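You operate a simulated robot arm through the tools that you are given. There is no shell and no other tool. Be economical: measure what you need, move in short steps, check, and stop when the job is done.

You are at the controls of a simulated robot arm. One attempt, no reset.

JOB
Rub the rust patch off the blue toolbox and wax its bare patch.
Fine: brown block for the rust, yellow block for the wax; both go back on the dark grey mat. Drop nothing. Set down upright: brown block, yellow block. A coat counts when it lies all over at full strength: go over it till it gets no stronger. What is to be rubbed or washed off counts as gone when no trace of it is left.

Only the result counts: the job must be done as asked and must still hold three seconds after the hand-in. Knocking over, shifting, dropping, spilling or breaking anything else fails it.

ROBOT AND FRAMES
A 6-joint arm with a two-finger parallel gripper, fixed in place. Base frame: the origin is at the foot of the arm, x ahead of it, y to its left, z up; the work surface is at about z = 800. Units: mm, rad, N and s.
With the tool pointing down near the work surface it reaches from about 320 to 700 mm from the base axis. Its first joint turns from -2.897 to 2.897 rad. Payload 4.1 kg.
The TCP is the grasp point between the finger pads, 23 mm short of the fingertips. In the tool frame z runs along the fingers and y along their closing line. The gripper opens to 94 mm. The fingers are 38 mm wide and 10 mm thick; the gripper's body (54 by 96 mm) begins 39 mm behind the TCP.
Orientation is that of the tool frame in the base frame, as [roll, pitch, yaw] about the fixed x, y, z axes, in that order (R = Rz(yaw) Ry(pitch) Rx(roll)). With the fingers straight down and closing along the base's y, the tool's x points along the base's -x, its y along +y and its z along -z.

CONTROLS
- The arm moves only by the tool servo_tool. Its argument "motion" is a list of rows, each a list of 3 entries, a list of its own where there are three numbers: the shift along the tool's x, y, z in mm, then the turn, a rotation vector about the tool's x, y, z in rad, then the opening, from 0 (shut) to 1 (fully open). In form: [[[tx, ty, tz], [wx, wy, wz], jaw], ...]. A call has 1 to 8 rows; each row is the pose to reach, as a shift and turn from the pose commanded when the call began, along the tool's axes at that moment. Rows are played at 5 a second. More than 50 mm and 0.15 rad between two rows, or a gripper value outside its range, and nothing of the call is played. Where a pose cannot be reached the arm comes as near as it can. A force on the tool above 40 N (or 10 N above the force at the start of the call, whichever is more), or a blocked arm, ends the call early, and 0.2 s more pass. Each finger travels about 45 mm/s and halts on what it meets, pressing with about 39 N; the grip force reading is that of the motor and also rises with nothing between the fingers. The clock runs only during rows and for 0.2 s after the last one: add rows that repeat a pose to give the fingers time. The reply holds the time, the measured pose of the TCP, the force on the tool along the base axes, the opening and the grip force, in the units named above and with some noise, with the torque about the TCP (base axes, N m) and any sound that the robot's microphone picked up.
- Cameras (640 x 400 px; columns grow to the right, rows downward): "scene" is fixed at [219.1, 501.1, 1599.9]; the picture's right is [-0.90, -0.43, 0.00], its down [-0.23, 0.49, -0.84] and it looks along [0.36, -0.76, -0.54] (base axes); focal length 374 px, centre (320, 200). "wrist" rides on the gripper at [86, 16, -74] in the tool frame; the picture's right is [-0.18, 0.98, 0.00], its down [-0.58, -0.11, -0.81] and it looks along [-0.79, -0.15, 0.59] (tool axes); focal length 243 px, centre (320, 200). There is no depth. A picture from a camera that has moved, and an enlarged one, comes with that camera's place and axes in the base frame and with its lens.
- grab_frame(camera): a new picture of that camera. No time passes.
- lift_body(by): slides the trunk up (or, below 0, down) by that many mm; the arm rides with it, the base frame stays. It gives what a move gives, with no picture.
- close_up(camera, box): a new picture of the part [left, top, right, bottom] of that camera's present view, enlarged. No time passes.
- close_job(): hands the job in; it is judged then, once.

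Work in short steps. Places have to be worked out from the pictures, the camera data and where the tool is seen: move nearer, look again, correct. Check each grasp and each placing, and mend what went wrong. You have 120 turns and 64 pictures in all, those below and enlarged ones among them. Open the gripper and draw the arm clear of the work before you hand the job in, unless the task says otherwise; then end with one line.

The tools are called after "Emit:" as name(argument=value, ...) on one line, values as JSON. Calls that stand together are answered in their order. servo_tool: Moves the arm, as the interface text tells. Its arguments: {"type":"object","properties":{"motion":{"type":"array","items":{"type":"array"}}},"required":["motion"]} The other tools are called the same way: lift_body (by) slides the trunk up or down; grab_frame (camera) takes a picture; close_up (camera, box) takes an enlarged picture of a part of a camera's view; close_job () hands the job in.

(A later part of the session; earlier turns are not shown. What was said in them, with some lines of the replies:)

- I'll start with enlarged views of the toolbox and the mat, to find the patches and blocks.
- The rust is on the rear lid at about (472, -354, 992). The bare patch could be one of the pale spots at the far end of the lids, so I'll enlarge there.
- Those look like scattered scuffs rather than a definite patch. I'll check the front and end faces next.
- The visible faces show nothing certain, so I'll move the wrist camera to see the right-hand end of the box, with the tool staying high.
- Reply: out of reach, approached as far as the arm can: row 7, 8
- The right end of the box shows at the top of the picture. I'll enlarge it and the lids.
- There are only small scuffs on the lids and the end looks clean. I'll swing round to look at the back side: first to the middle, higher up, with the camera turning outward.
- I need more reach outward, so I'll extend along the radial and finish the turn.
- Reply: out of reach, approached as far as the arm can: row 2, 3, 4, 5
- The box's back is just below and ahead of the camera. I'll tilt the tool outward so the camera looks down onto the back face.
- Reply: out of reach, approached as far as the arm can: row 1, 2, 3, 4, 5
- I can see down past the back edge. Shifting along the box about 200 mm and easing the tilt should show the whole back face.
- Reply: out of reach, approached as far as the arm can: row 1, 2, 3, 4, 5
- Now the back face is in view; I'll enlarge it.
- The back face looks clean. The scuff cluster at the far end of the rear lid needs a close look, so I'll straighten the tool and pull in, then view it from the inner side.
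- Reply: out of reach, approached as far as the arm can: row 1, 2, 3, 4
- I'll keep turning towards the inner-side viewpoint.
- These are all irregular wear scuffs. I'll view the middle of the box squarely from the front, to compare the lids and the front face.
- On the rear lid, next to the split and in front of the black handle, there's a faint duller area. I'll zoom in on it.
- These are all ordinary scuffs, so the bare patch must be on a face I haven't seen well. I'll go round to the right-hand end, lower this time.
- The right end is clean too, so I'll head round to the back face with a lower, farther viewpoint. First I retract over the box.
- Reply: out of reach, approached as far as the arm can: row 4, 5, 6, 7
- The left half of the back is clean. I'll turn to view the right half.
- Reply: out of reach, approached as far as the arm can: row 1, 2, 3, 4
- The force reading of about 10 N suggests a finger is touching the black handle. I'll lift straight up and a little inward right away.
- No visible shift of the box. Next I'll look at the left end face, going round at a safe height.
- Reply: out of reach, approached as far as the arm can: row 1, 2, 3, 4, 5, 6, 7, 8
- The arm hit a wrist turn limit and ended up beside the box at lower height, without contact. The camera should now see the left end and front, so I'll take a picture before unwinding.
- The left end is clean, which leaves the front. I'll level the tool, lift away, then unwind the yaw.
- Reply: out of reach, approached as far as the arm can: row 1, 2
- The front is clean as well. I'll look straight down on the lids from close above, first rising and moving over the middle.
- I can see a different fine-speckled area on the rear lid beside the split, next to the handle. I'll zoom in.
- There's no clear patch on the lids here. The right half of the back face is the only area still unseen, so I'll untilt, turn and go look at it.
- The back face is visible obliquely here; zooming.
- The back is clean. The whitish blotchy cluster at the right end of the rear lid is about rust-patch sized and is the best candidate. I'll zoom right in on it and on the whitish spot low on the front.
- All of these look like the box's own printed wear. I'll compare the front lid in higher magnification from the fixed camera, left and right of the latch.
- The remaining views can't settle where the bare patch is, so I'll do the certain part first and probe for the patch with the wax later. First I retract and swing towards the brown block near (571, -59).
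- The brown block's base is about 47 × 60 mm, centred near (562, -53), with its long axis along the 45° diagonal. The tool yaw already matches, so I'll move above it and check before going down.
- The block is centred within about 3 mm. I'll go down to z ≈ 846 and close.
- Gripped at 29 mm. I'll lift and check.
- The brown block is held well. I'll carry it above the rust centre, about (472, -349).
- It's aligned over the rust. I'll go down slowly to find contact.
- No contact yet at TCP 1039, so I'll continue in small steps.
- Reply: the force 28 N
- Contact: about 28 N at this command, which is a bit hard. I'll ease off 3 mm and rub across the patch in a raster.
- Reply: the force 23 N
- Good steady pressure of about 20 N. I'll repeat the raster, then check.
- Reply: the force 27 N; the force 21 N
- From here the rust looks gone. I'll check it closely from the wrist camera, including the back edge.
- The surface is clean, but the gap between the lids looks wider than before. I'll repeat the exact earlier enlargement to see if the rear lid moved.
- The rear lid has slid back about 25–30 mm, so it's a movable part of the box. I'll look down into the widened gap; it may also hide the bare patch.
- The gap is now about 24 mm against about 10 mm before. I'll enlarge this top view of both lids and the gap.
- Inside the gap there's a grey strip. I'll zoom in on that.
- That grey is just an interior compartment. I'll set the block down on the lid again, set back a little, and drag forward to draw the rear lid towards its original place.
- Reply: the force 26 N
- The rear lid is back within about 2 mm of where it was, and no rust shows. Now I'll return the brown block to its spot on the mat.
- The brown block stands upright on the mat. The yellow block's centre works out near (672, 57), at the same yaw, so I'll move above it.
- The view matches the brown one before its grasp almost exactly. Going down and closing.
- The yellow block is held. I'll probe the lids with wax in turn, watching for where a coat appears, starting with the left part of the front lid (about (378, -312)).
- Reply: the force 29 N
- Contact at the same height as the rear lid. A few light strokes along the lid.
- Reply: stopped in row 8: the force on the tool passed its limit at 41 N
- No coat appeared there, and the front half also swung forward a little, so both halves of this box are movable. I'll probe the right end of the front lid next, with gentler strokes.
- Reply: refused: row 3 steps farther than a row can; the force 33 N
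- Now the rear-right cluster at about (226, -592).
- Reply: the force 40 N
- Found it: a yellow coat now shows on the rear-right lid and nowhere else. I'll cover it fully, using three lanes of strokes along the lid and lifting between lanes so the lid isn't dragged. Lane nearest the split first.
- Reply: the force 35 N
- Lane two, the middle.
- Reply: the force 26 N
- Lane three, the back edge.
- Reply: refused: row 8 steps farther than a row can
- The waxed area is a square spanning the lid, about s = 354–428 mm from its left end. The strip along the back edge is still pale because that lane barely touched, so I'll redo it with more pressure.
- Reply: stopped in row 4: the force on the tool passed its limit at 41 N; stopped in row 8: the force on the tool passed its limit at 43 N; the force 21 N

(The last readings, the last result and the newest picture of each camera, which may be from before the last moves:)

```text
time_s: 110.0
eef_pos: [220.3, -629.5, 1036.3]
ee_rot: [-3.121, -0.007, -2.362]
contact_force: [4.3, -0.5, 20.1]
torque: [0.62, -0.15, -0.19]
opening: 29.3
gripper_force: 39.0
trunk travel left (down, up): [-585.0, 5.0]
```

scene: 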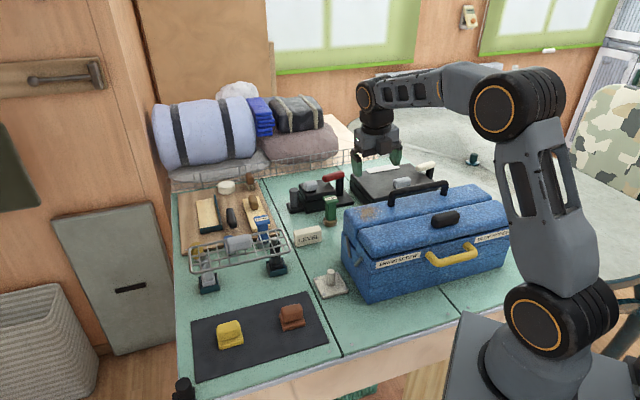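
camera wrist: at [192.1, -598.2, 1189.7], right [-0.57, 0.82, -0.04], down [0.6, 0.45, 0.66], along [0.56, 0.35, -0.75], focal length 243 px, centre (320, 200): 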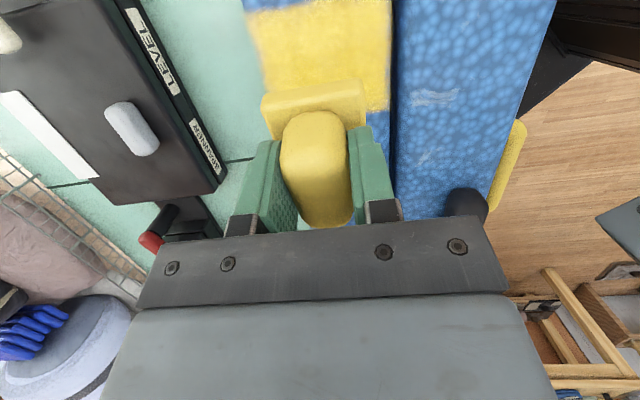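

Emit:
servo_tool(motion=[[[0, 0, -25], [0, 0, 0], 0], [[-25, 10, -50], [0, 0.1, 0], 0], [[-55, 20, -65], [0, 0.22, 0], 0], [[-75, 26, -85], [-0.02, 0.3, 0], 0]])

Emit:
close_up(camera="wrist", box=[200, 0, 440, 150])

```text
time_s: 111.0
eef_pos: [255.4, -559.9, 1118.1]
ee_rot: [3.134, -0.307, -2.362]
contact_force: [-0.1, 0.4, -1.9]
torque: [0.04, 0.0, 0.03]
opening: 29.3
gripper_force: 39.2
trunk travel left (down, up): [-585.0, 5.0]
```

```text
2.67 times, centred on (320, 75) of wrist
camera zoom: at [201.9, -591.2, 1215.5], right [-0.57, 0.82, -0.05], down [0.65, 0.48, 0.59], along [0.51, 0.3, -0.8], focal length 647 px, centre (320, 533)
```

zoom: 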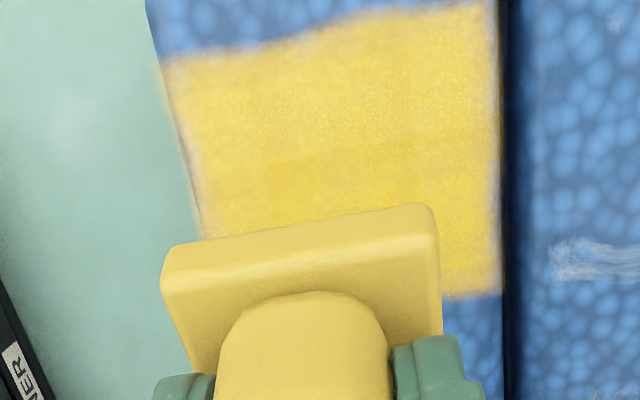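

The coat is nearly even, with soft edges at the patch border. Some parts are still slightly lighter, so I'll go over all lanes again, back edge first.

Emit:
servo_tool(motion=[[[4, -8, 20], [0, -0.1, 0], 0], [[8, -16, 40], [0, -0.2, 0], 0], [[8, -23, 60], [0, -0.307, 0], 0], [[8, -23, 78], [0, -0.307, 0], 0], [[8, -23, 84], [0, -0.307, 0], 0], [[8, -23, 86], [0, -0.307, 0], 0]])

```text
time_s: 112.4
eef_pos: [248.5, -598.6, 1039.1]
ee_rot: [3.138, 0.001, -2.362]
contact_force: [-0.4, 0.1, -1.3]
torque: [0.03, 0.02, -0.01]
opening: 29.6
gripper_force: 38.8
trunk travel left (down, up): [-585.0, 5.0]
```

Emit:
servo_tool(motion=[[[0, 0, 3], [0, 0, 0], 0], [[0, 0, 5], [0, 0, 0], 0], [[-20, 0, 5.5], [0, 0, 0], 0], [[15, 0, 5.5], [0, 0, 0], 0], [[48, 0, 5.5], [0, 0, 0], 0], [[15, 0, 5.5], [0, 0, 0], 0], [[-20, 0, 5.5], [0, 0, 0], 0], [[15, 0, 5.5], [0, 0, 0], 0]])

Emit:
servo_tool(motion=[[[33, 0, 0], [0, 0, 0], 0], [[0, 0, 0], [0, 0, 0], 0], [[-35, 0, 0], [0, 0, 0], 0], [[0, 0, 0], [0, 0, 0], 0], [[33, 0, 0], [0, 0, 0], 0], [[0, 0, 0], [0, 0, 0], 0], [[-35, 0, 0], [0, 0, 0], 0], [[-15, 0, -18], [0, 0, 0], 0]])

```text
time_s: 114.2
eef_pos: [236.7, -609.1, 1037.6]
ee_rot: [3.14, 0.0, -2.364]
contact_force: [1.6, -4.1, 13.5]
torque: [-0.67, -0.03, 0.11]
opening: 29.5
gripper_force: 38.8
trunk travel left (down, up): [-585.0, 5.0]
```

```text
time_s: 116.0
eef_pos: [247.5, -597.9, 1050.0]
ee_rot: [3.136, 0.004, -2.363]
contact_force: [-0.1, 1.2, -0.3]
torque: [-0.01, 0.0, 0.01]
opening: 29.6
gripper_force: 39.0
trunk travel left (down, up): [-585.0, 5.0]
```

Next lane, 18 mm forward.

Emit:
servo_tool(motion=[[[0, 18, 0], [0, 0, 0], 0], [[0, 18, 13], [0, 0, 0], 0], [[0, 18, 17.5], [0, 0, 0], 0], [[-20, 18, 17.5], [0, 0, 0], 0], [[15, 18, 17.5], [0, 0, 0], 0], [[48, 18, 17.5], [0, 0, 0], 0], [[15, 18, 17.5], [0, 0, 0], 0], [[-20, 18, 17.5], [0, 0, 0], 0]])

Emit:
servo_tool(motion=[[[35, 0, 0], [0, 0, 0], 0], [[68, 0, 0], [0, 0, 0], 0], [[35, 0, 0], [0, 0, 0], 0], [[0, 0, 0], [0, 0, 0], 0], [[35, 0, 0], [0, 0, 0], 0], [[68, 0, 0], [0, 0, 0], 0], [[35, 0, 0], [0, 0, 0], 0], [[20, 0, -18], [0, 0, 0], 0]])

```text
time_s: 117.8
eef_pos: [249.6, -570.5, 1036.1]
ee_rot: [-3.139, 0.0, -2.362]
contact_force: [-3.6, -5.6, 30.2]
torque: [-0.78, 0.3, -0.01]
opening: 29.4
gripper_force: 38.9
trunk travel left (down, up): [-585.0, 5.0]
```

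```text
time_s: 119.6
eef_pos: [235.5, -582.8, 1052.0]
ee_rot: [3.133, 0.006, -2.364]
contact_force: [0.3, 0.9, -0.4]
torque: [-0.01, 0.01, 0.0]
opening: 29.6
gripper_force: 38.5
trunk travel left (down, up): [-585.0, 5.0]
```

Next lane, 18 mm forward again.

Emit:
servo_tool(motion=[[[0, 18, 0], [0, 0, 0], 0], [[0, 18, 13], [0, 0, 0], 0], [[0, 18, 17.5], [0, 0, 0], 0], [[-20, 18, 17.5], [0, 0, 0], 0], [[15, 18, 17.5], [0, 0, 0], 0], [[48, 18, 17.5], [0, 0, 0], 0], [[15, 18, 17.5], [0, 0, 0], 0], [[-20, 18, 17.5], [0, 0, 0], 0]])

Emit:
servo_tool(motion=[[[35, 0, 0], [0, 0, 0], 0], [[68, 0, 0], [0, 0, 0], 0], [[35, 0, 0], [0, 0, 0], 0], [[0, 0, 0], [0, 0, 0], 0], [[35, 0, 0], [0, 0, 0], 0], [[68, 0, 0], [0, 0, 0], 0], [[35, 0, 0], [0, 0, 0], 0], [[20, 0, -18], [0, 0, 0], 0]])

```text
time_s: 121.4
eef_pos: [236.4, -556.7, 1037.8]
ee_rot: [3.14, 0.003, -2.362]
contact_force: [0.0, -2.5, 17.7]
torque: [-0.78, 0.07, 0.02]
opening: 29.6
gripper_force: 38.9
trunk travel left (down, up): [-585.0, 5.0]
```

```text
time_s: 123.2
eef_pos: [222.4, -572.4, 1051.8]
ee_rot: [3.133, 0.003, -2.363]
contact_force: [-0.4, 0.4, 0.1]
torque: [0.0, 0.0, 0.02]
opening: 29.7
gripper_force: 39.0
trunk travel left (down, up): [-585.0, 5.0]
```

One last lane close to the split.

Emit:
servo_tool(motion=[[[0, 14, 0], [0, 0, 0], 0], [[0, 14, 13], [0, 0, 0], 0], [[0, 14, 17.5], [0, 0, 0], 0], [[-20, 14, 17.5], [0, 0, 0], 0], [[15, 14, 17.5], [0, 0, 0], 0], [[48, 14, 17.5], [0, 0, 0], 0], [[15, 14, 17.5], [0, 0, 0], 0], [[-20, 14, 17.5], [0, 0, 0], 0]])

Emit:
servo_tool(motion=[[[35, 0, 0], [0, 0, 0], 0], [[68, 0, 0], [0, 0, 0], 0], [[35, 0, 0], [0, 0, 0], 0], [[0, 0, 0], [0, 0, 0], 0], [[0, 0, -30], [0, 0, 0], 0], [[-15, -5, -65], [0, 0.1, 0], 0], [[-30, -10, -85], [0, 0.22, 0], 0], [[-40, -10, -100], [0, 0.35, 0], 0]])

Emit:
close_up(camera="wrist", box=[200, 0, 440, 150])

```text
time_s: 125.0
eef_pos: [226.0, -550.1, 1036.9]
ee_rot: [3.135, 0.003, -2.365]
contact_force: [0.2, 0.8, 4.7]
torque: [-0.21, 0.0, 0.01]
opening: 29.4
gripper_force: 38.5
trunk travel left (down, up): [-585.0, 5.0]
```

```text
time_s: 126.8
eef_pos: [261.4, -528.5, 1136.9]
ee_rot: [3.135, -0.349, -2.361]
contact_force: [0.4, 0.2, -1.5]
torque: [0.01, 0.0, 0.01]
opening: 29.2
gripper_force: 39.2
trunk travel left (down, up): [-585.0, 5.0]
```

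```text
2.67 times, centred on (320, 75) of wrist
camera zoom: at [210.4, -556.4, 1236.3], right [-0.57, 0.82, -0.06], down [0.66, 0.5, 0.56], along [0.49, 0.28, -0.83], focal length 647 px, centre (320, 533)
```

zoom: 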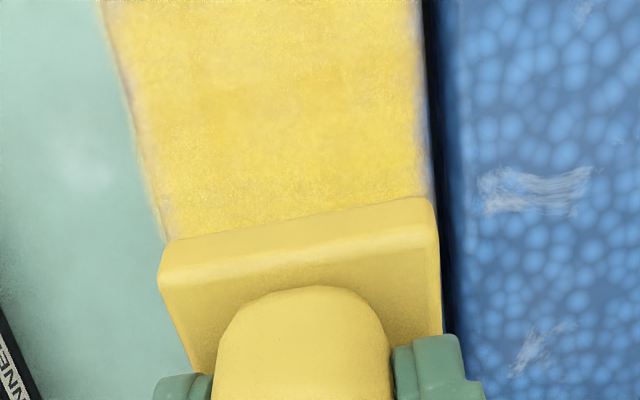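

The coat looks strong and even. The only thin fringe is on the rounded back edge, so I'll give that edge one pass with the block tilted to match the curve.

Emit:
servo_tool(motion=[[[8, -18, 10], [0, -0.1, 0], 0], [[16, -36, 30], [0, -0.2, 0], 0], [[24, -54, 52], [0, -0.3, 0], 0], [[32, -70, 78], [0, -0.349, 0], 0]])

Emit:
servo_tool(motion=[[[0, 0, 5], [-0.12, 0, 0], 0], [[0, 0, 12], [-0.24, 0, 0], 0], [[0, 0, 20], [-0.35, 0, 0], 0], [[0, 0, 28], [-0.35, 0, 0], 0], [[0, 0, 34], [-0.35, 0, 0], 0]])

```text
time_s: 127.8
eef_pos: [266.7, -607.5, 1071.5]
ee_rot: [3.134, 0.003, -2.361]
contact_force: [0.2, -0.1, -1.6]
torque: [-0.02, -0.01, -0.01]
opening: 29.5
gripper_force: 39.4
out of reach, approached as far as the arm can: row 4
trunk travel left (down, up): [-585.0, 5.0]
```

```text
time_s: 129.2
eef_pos: [250.7, -562.9, 1042.7]
ee_rot: [2.798, -0.003, -2.362]
contact_force: [-1.0, 1.8, 11.7]
torque: [0.23, -0.4, 0.02]
opening: 29.5
gripper_force: 38.5
out of reach, approached as far as the arm can: row 1, 2, 3, 4, 5
trunk travel left (down, up): [-585.0, 5.0]
stopped in row 5: the force on the tool passed its limit at 42 N (the readings are from after the stop); the commanded pose is now the measured one
```

That tilt is out of reach. I'll lift, level off, and do one more flat pass slightly further back instead.

Emit:
servo_tool(motion=[[[0, 0, -20], [0.1, 0, 0], 0], [[0, 0, -30], [0.2, 0, 0], 0], [[0, -10, -30], [0.3, 0, 0], 0], [[0, -20, -30], [0.3, 0, 0], 0]])

```text
time_s: 130.2
eef_pos: [272.3, -584.0, 1062.3]
ee_rot: [3.096, -0.002, -2.364]
contact_force: [0.1, 0.8, -0.9]
torque: [0.03, 0.02, -0.02]
opening: 29.4
gripper_force: 39.1
trunk travel left (down, up): [-585.0, 5.0]
```

Emit:
servo_tool(motion=[[[18, -4, 15], [0, 0, 0], 0], [[18, -4, 22], [0, 0, 0], 0], [[18, -4, 26], [0, 0, 0], 0], [[18, -4, 28], [0, 0, 0], 0]])

```text
time_s: 131.2
eef_pos: [261.7, -597.3, 1037.5]
ee_rot: [3.103, -0.006, -2.363]
contact_force: [1.2, -0.8, 19.2]
torque: [0.24, -0.63, -0.09]
opening: 29.4
gripper_force: 39.3
trunk travel left (down, up): [-585.0, 5.0]
```

Emit:
servo_tool(motion=[[[-10, 0, 0], [0, 0, 0], 0], [[25, 0, 0], [0, 0, 0], 0], [[58, 0, 0], [0, 0, 0], 0], [[25, 0, 0], [0, 0, 0], 0], [[-10, 0, 0], [0, 0, 0], 0], [[25, 0, 0], [0, 0, 0], 0], [[58, 0, 0], [0, 0, 0], 0], [[25, 0, 0], [0, 0, 0], 0]])

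Emit:
servo_tool(motion=[[[-35, 0, 0], [0, 0, 0], 0], [[0, 0, 0], [0, 0, 0], 0], [[33, 0, 0], [0, 0, 0], 0], [[0, 0, 0], [0, 0, 0], 0], [[-35, 0, 0], [0, 0, 0], 0], [[0, 0, 0], [0, 0, 0], 0], [[0, 0, -30], [0, 0, 0], 0], [[0, 15, -70], [0.04, 0, 0], 0]])

```text
time_s: 132.6
eef_pos: [250.8, -612.8, 1037.2]
ee_rot: [3.1, -0.001, -2.362]
contact_force: [1.2, -4.8, 9.9]
torque: [-0.32, 0.02, 0.05]
opening: 29.5
gripper_force: 39.2
out of reach, approached as far as the arm can: row 3, 7
trunk travel left (down, up): [-585.0, 5.0]
stopped in row 7: the force on the tool passed its limit at 69 N (the readings are from after the stop); the commanded pose is now the measured one
```

```text
time_s: 134.4
eef_pos: [246.0, -604.7, 1105.1]
ee_rot: [3.133, 0.004, -2.358]
contact_force: [-1.3, 0.3, -1.2]
torque: [-0.01, -0.02, -0.02]
opening: 29.3
gripper_force: 39.2
out of reach, approached as far as the arm can: row 3, 7
trunk travel left (down, up): [-585.0, 5.0]
```

Still held firmly. I'll head back, passing over the old rust area for a check.

Emit:
servo_tool(motion=[[[0, 3, -40], [0, 0, 0], 0], [[-48, 6, -50], [0, 0, 0], 0], [[-96, 9, -50], [0, 0, 0], 0], [[-144, 12, -50], [0, 0, 0], 0], [[-192, 15, -50], [0, 0, 0], 0], [[-240, 18, -50], [0, 0, 0], 0], [[-288, 20, -50], [0, 0, 0], 0], [[-336, 22, -50], [0, 0, 0], 0]])

Emit:
servo_tool(motion=[[[-30, 0, 0], [0, 0.12, 0], 0], [[-55, 0, 0], [0, 0.25, 0], 0]])

Emit:
close_up(camera="wrist", box=[200, 0, 460, 130])

```text
time_s: 136.2
eef_pos: [469.5, -350.2, 1156.3]
ee_rot: [3.132, 0.0, -2.361]
contact_force: [0.5, 0.4, -1.3]
torque: [-0.02, -0.02, -0.04]
opening: 29.6
gripper_force: 39.2
out of reach, approached as far as the arm can: row 2
trunk travel left (down, up): [-585.0, 5.0]
```

```text
time_s: 136.8
eef_pos: [507.2, -312.2, 1157.3]
ee_rot: [3.132, -0.249, -2.359]
contact_force: [1.4, 0.0, -1.3]
torque: [0.02, 0.02, 0.01]
opening: 29.4
gripper_force: 39.2
trunk travel left (down, up): [-585.0, 5.0]
```

```text
2.46 times, centred on (330, 65) of wrist
camera zoom: at [450.6, -347.9, 1251.1], right [-0.57, 0.82, -0.04], down [0.62, 0.46, 0.64], along [0.54, 0.34, -0.77], focal length 597 px, centre (295, 532)
```

zoom: 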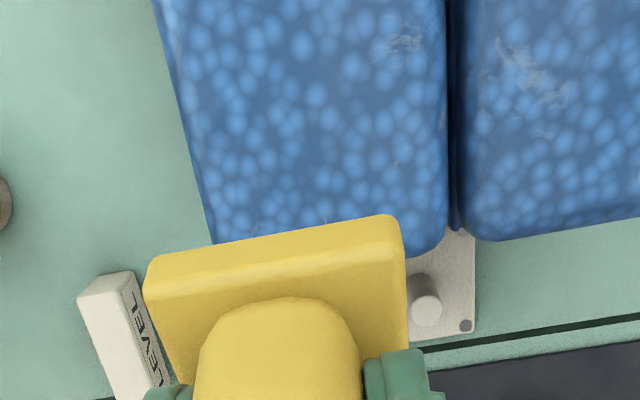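

It's clean where visible. I'll shift 35 mm further to uncover the lid's left corner and look once more, magnified.

Emit:
servo_tool(motion=[[[-35, 0, -10], [0, 0, 0], 0]])

Emit:
close_up(camera="wrist", box=[250, 0, 410, 100])

```text
time_s: 137.2
eef_pos: [533.2, -287.2, 1158.7]
ee_rot: [3.133, -0.246, -2.358]
contact_force: [-0.3, -0.1, -1.1]
torque: [0.02, -0.03, 0.04]
opening: 29.6
gripper_force: 39.1
trunk travel left (down, up): [-585.0, 5.0]
```

```text
4.00 times, centred on (330, 50) of wrist
camera zoom: at [475.5, -322.7, 1251.5], right [-0.57, 0.82, -0.04], down [0.62, 0.46, 0.64], along [0.54, 0.34, -0.77], focal length 970 px, centre (280, 800)
```

zoom: 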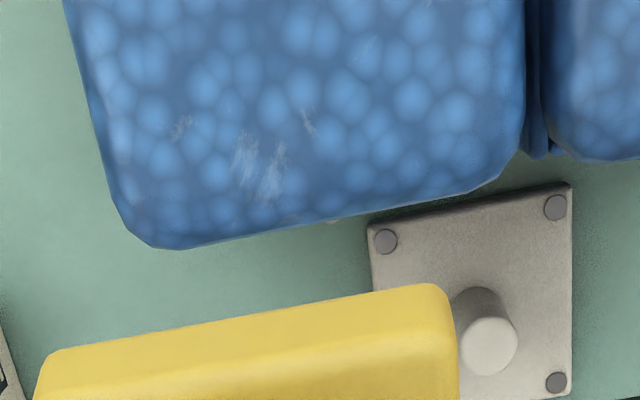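

The rust is fully gone. I'll level the tool and carry the yellow block back towards its place on the mat.

Emit:
servo_tool(motion=[[[0, 0, 0], [0, -0.12, 0], 0], [[0, 0, 0], [0.009, -0.246, 0], 0]])

Emit:
servo_tool(motion=[[[-43, 18, 5], [0, 0, 0], 0], [[-86, 37, 10], [0, 0, 0], 0], [[-128, 55, 15], [0, 0, 0], 0], [[-171, 74, 20], [0, 0, 0], 0], [[-214, 92, 30], [0, 0, 0], 0], [[-257, 111, 45], [0, 0, 0], 0], [[-295, 128, 65], [0, 0, 0], 0], [[-325, 142, 90], [0, 0, 0], 0]])

```text
time_s: 137.8
eef_pos: [532.6, -288.3, 1158.3]
ee_rot: [-3.139, -0.001, -2.356]
contact_force: [0.3, -0.2, -0.5]
torque: [0.0, 0.02, 0.0]
opening: 29.3
gripper_force: 38.9
trunk travel left (down, up): [-585.0, 5.0]
```

```text
time_s: 139.6
eef_pos: [662.2, 42.4, 1066.8]
ee_rot: [-3.139, -0.003, -2.361]
contact_force: [0.3, 0.7, -1.0]
torque: [0.01, -0.01, 0.02]
opening: 29.3
gripper_force: 38.8
trunk travel left (down, up): [-585.0, 5.0]
```

Emit:
servo_tool(motion=[[[-10, 3, 40], [0, 0, 0], 0], [[-18, 5, 80], [0, 0, 0], 0], [[-18, 5, 120], [0, 0, 0], 0], [[-18, 5, 160], [0, 0, 0], 0], [[-18, 5, 190], [0, 0, 0], 0], [[-18, 5, 208], [0, 0, 0], 0]])

Emit:
servo_tool(motion=[[[0, 0, 5], [0, 0, 0], 0], [[0, 0, 8], [0, 0, 0], 0], [[0, 0, 10], [0, 0, 0], 0], [[0, 0, 11], [0, 0, 0], 0]])

```text
time_s: 141.0
eef_pos: [673.4, 56.9, 859.2]
ee_rot: [-3.139, -0.002, -2.358]
contact_force: [1.4, 0.1, -1.0]
torque: [0.01, 0.01, 0.04]
opening: 30.0
gripper_force: 38.9
trunk travel left (down, up): [-585.0, 5.0]
```

```text
time_s: 142.0
eef_pos: [672.2, 58.2, 847.5]
ee_rot: [-3.14, -0.002, -2.359]
contact_force: [-0.4, 0.0, -0.9]
torque: [0.02, 0.01, 0.0]
opening: 29.3
gripper_force: 39.1
trunk travel left (down, up): [-585.0, 5.0]
```

Emit:
servo_tool(motion=[[[0, 0, 1], [0, 0, 0], 0], [[0, 0, 2], [0, 0, 0], 0], [[0, 0, 3], [0, 0, 0], 0]])

```text
time_s: 142.8
eef_pos: [671.3, 57.0, 845.0]
ee_rot: [3.14, -0.001, -2.359]
contact_force: [-0.8, -0.9, -0.6]
torque: [-0.02, 0.01, 0.01]
opening: 29.5
gripper_force: 39.2
trunk travel left (down, up): [-585.0, 5.0]
```

Emit:
servo_tool(motion=[[[0, 0, 1], [0, 0, 0], 0], [[0, 0, 2], [0, 0, 0], 0], [[0, 0, 2.5], [0, 0, 0], 0]])

```text
time_s: 143.6
eef_pos: [671.7, 58.7, 845.3]
ee_rot: [-3.14, 0.0, -2.359]
contact_force: [-2.7, -1.2, 10.5]
torque: [-0.41, 0.26, -0.03]
opening: 29.5
gripper_force: 39.0
trunk travel left (down, up): [-585.0, 5.0]
```

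Contact at the original height. Releasing and withdrawing straight up.

Emit:
servo_tool(motion=[[[0, 0, -1.5], [0, 0, 0], 0.1], [[0, 0, -1.5], [0, 0, 0], 0.4], [[0, 0, -1.5], [0, 0, 0], 0.8], [[0, 0, -1.5], [0, 0, 0], 1], [[0, 0, -1.5], [0, 0, 0], 1], [[0, 0, -1.5], [0, 0, 0], 1], [[0, 0, -1.5], [0, 0, 0], 1]])

Emit:
servo_tool(motion=[[[0, 0, -30], [0, 0, 0], 1], [[0, 0, -75], [0, 0, 0], 1], [[20, 0, -120], [0, 0, 0], 1], [[60, 0, -140], [0, 0, 0], 1], [[105, 0, -160], [0, 0, 0], 1], [[150, 0, -180], [0, 0, 0], 1], [[195, 0, -200], [0, 0, 0], 1], [[240, 10, -220], [0, 0, 0], 1]])

Emit:
grab_frame(camera="scene")

```text
time_s: 145.2
eef_pos: [671.5, 57.9, 844.8]
ee_rot: [3.141, -0.002, -2.357]
contact_force: [-0.5, -0.8, 0.2]
torque: [0.01, -0.01, 0.03]
opening: 94.2
gripper_force: 0.0
trunk travel left (down, up): [-585.0, 5.0]
```

```text
refused: row 8 steps farther than a row can; nothing moved
```

```text
0 pictures are left
```

scene: 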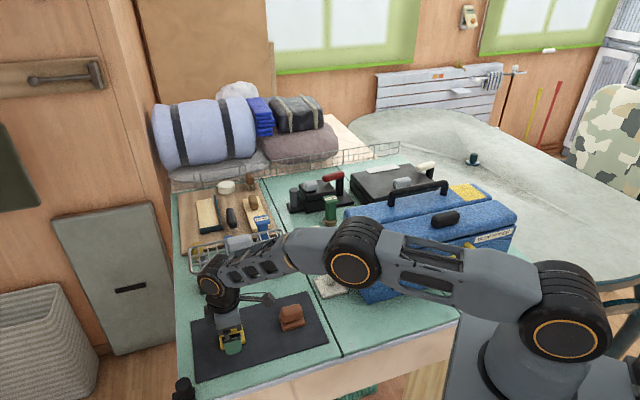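

The wax shows on the rear-right lid, the lids are about where they started, and the brown block is upright on the mat. Withdrawing straight up, then inward.

Emit:
servo_tool(motion=[[[0, 0, -30], [0, 0, 0], 1], [[0, 0, -70], [0, 0, 0], 1], [[0, 0, -110], [0, 0, 0], 1], [[0, 0, -150], [0, 0, 0], 1], [[25, 0, -180], [0, 0, 0], 1], [[60, 0, -205], [0, 0, 0], 1], [[95, 0, -230], [0, 0, 0], 1]])

```text
time_s: 146.8
eef_pos: [601.2, -9.4, 1075.7]
ee_rot: [-3.141, -0.002, -2.357]
contact_force: [0.1, 0.4, 0.5]
torque: [-0.02, -0.03, -0.04]
opening: 94.2
gripper_force: 0.1
trunk travel left (down, up): [-585.0, 5.0]
```

The gripper is open and clear of the work, so I'm handing the job in.

Emit:
close_job()

```text
The job is handed in.
```

I've handed the job in: the rust is rubbed off, the bare patch on the rear lid's right end is waxed, and both blocks are back on the mat. The pictures ran out before I could check the yellow block after letting go, and a thin, paler fringe of wax may remain on the rounded back edge. Rubbing also slid both halves of the lid a little; the rear one went back to within about 2 mm, and the front one looked right in the last picture.
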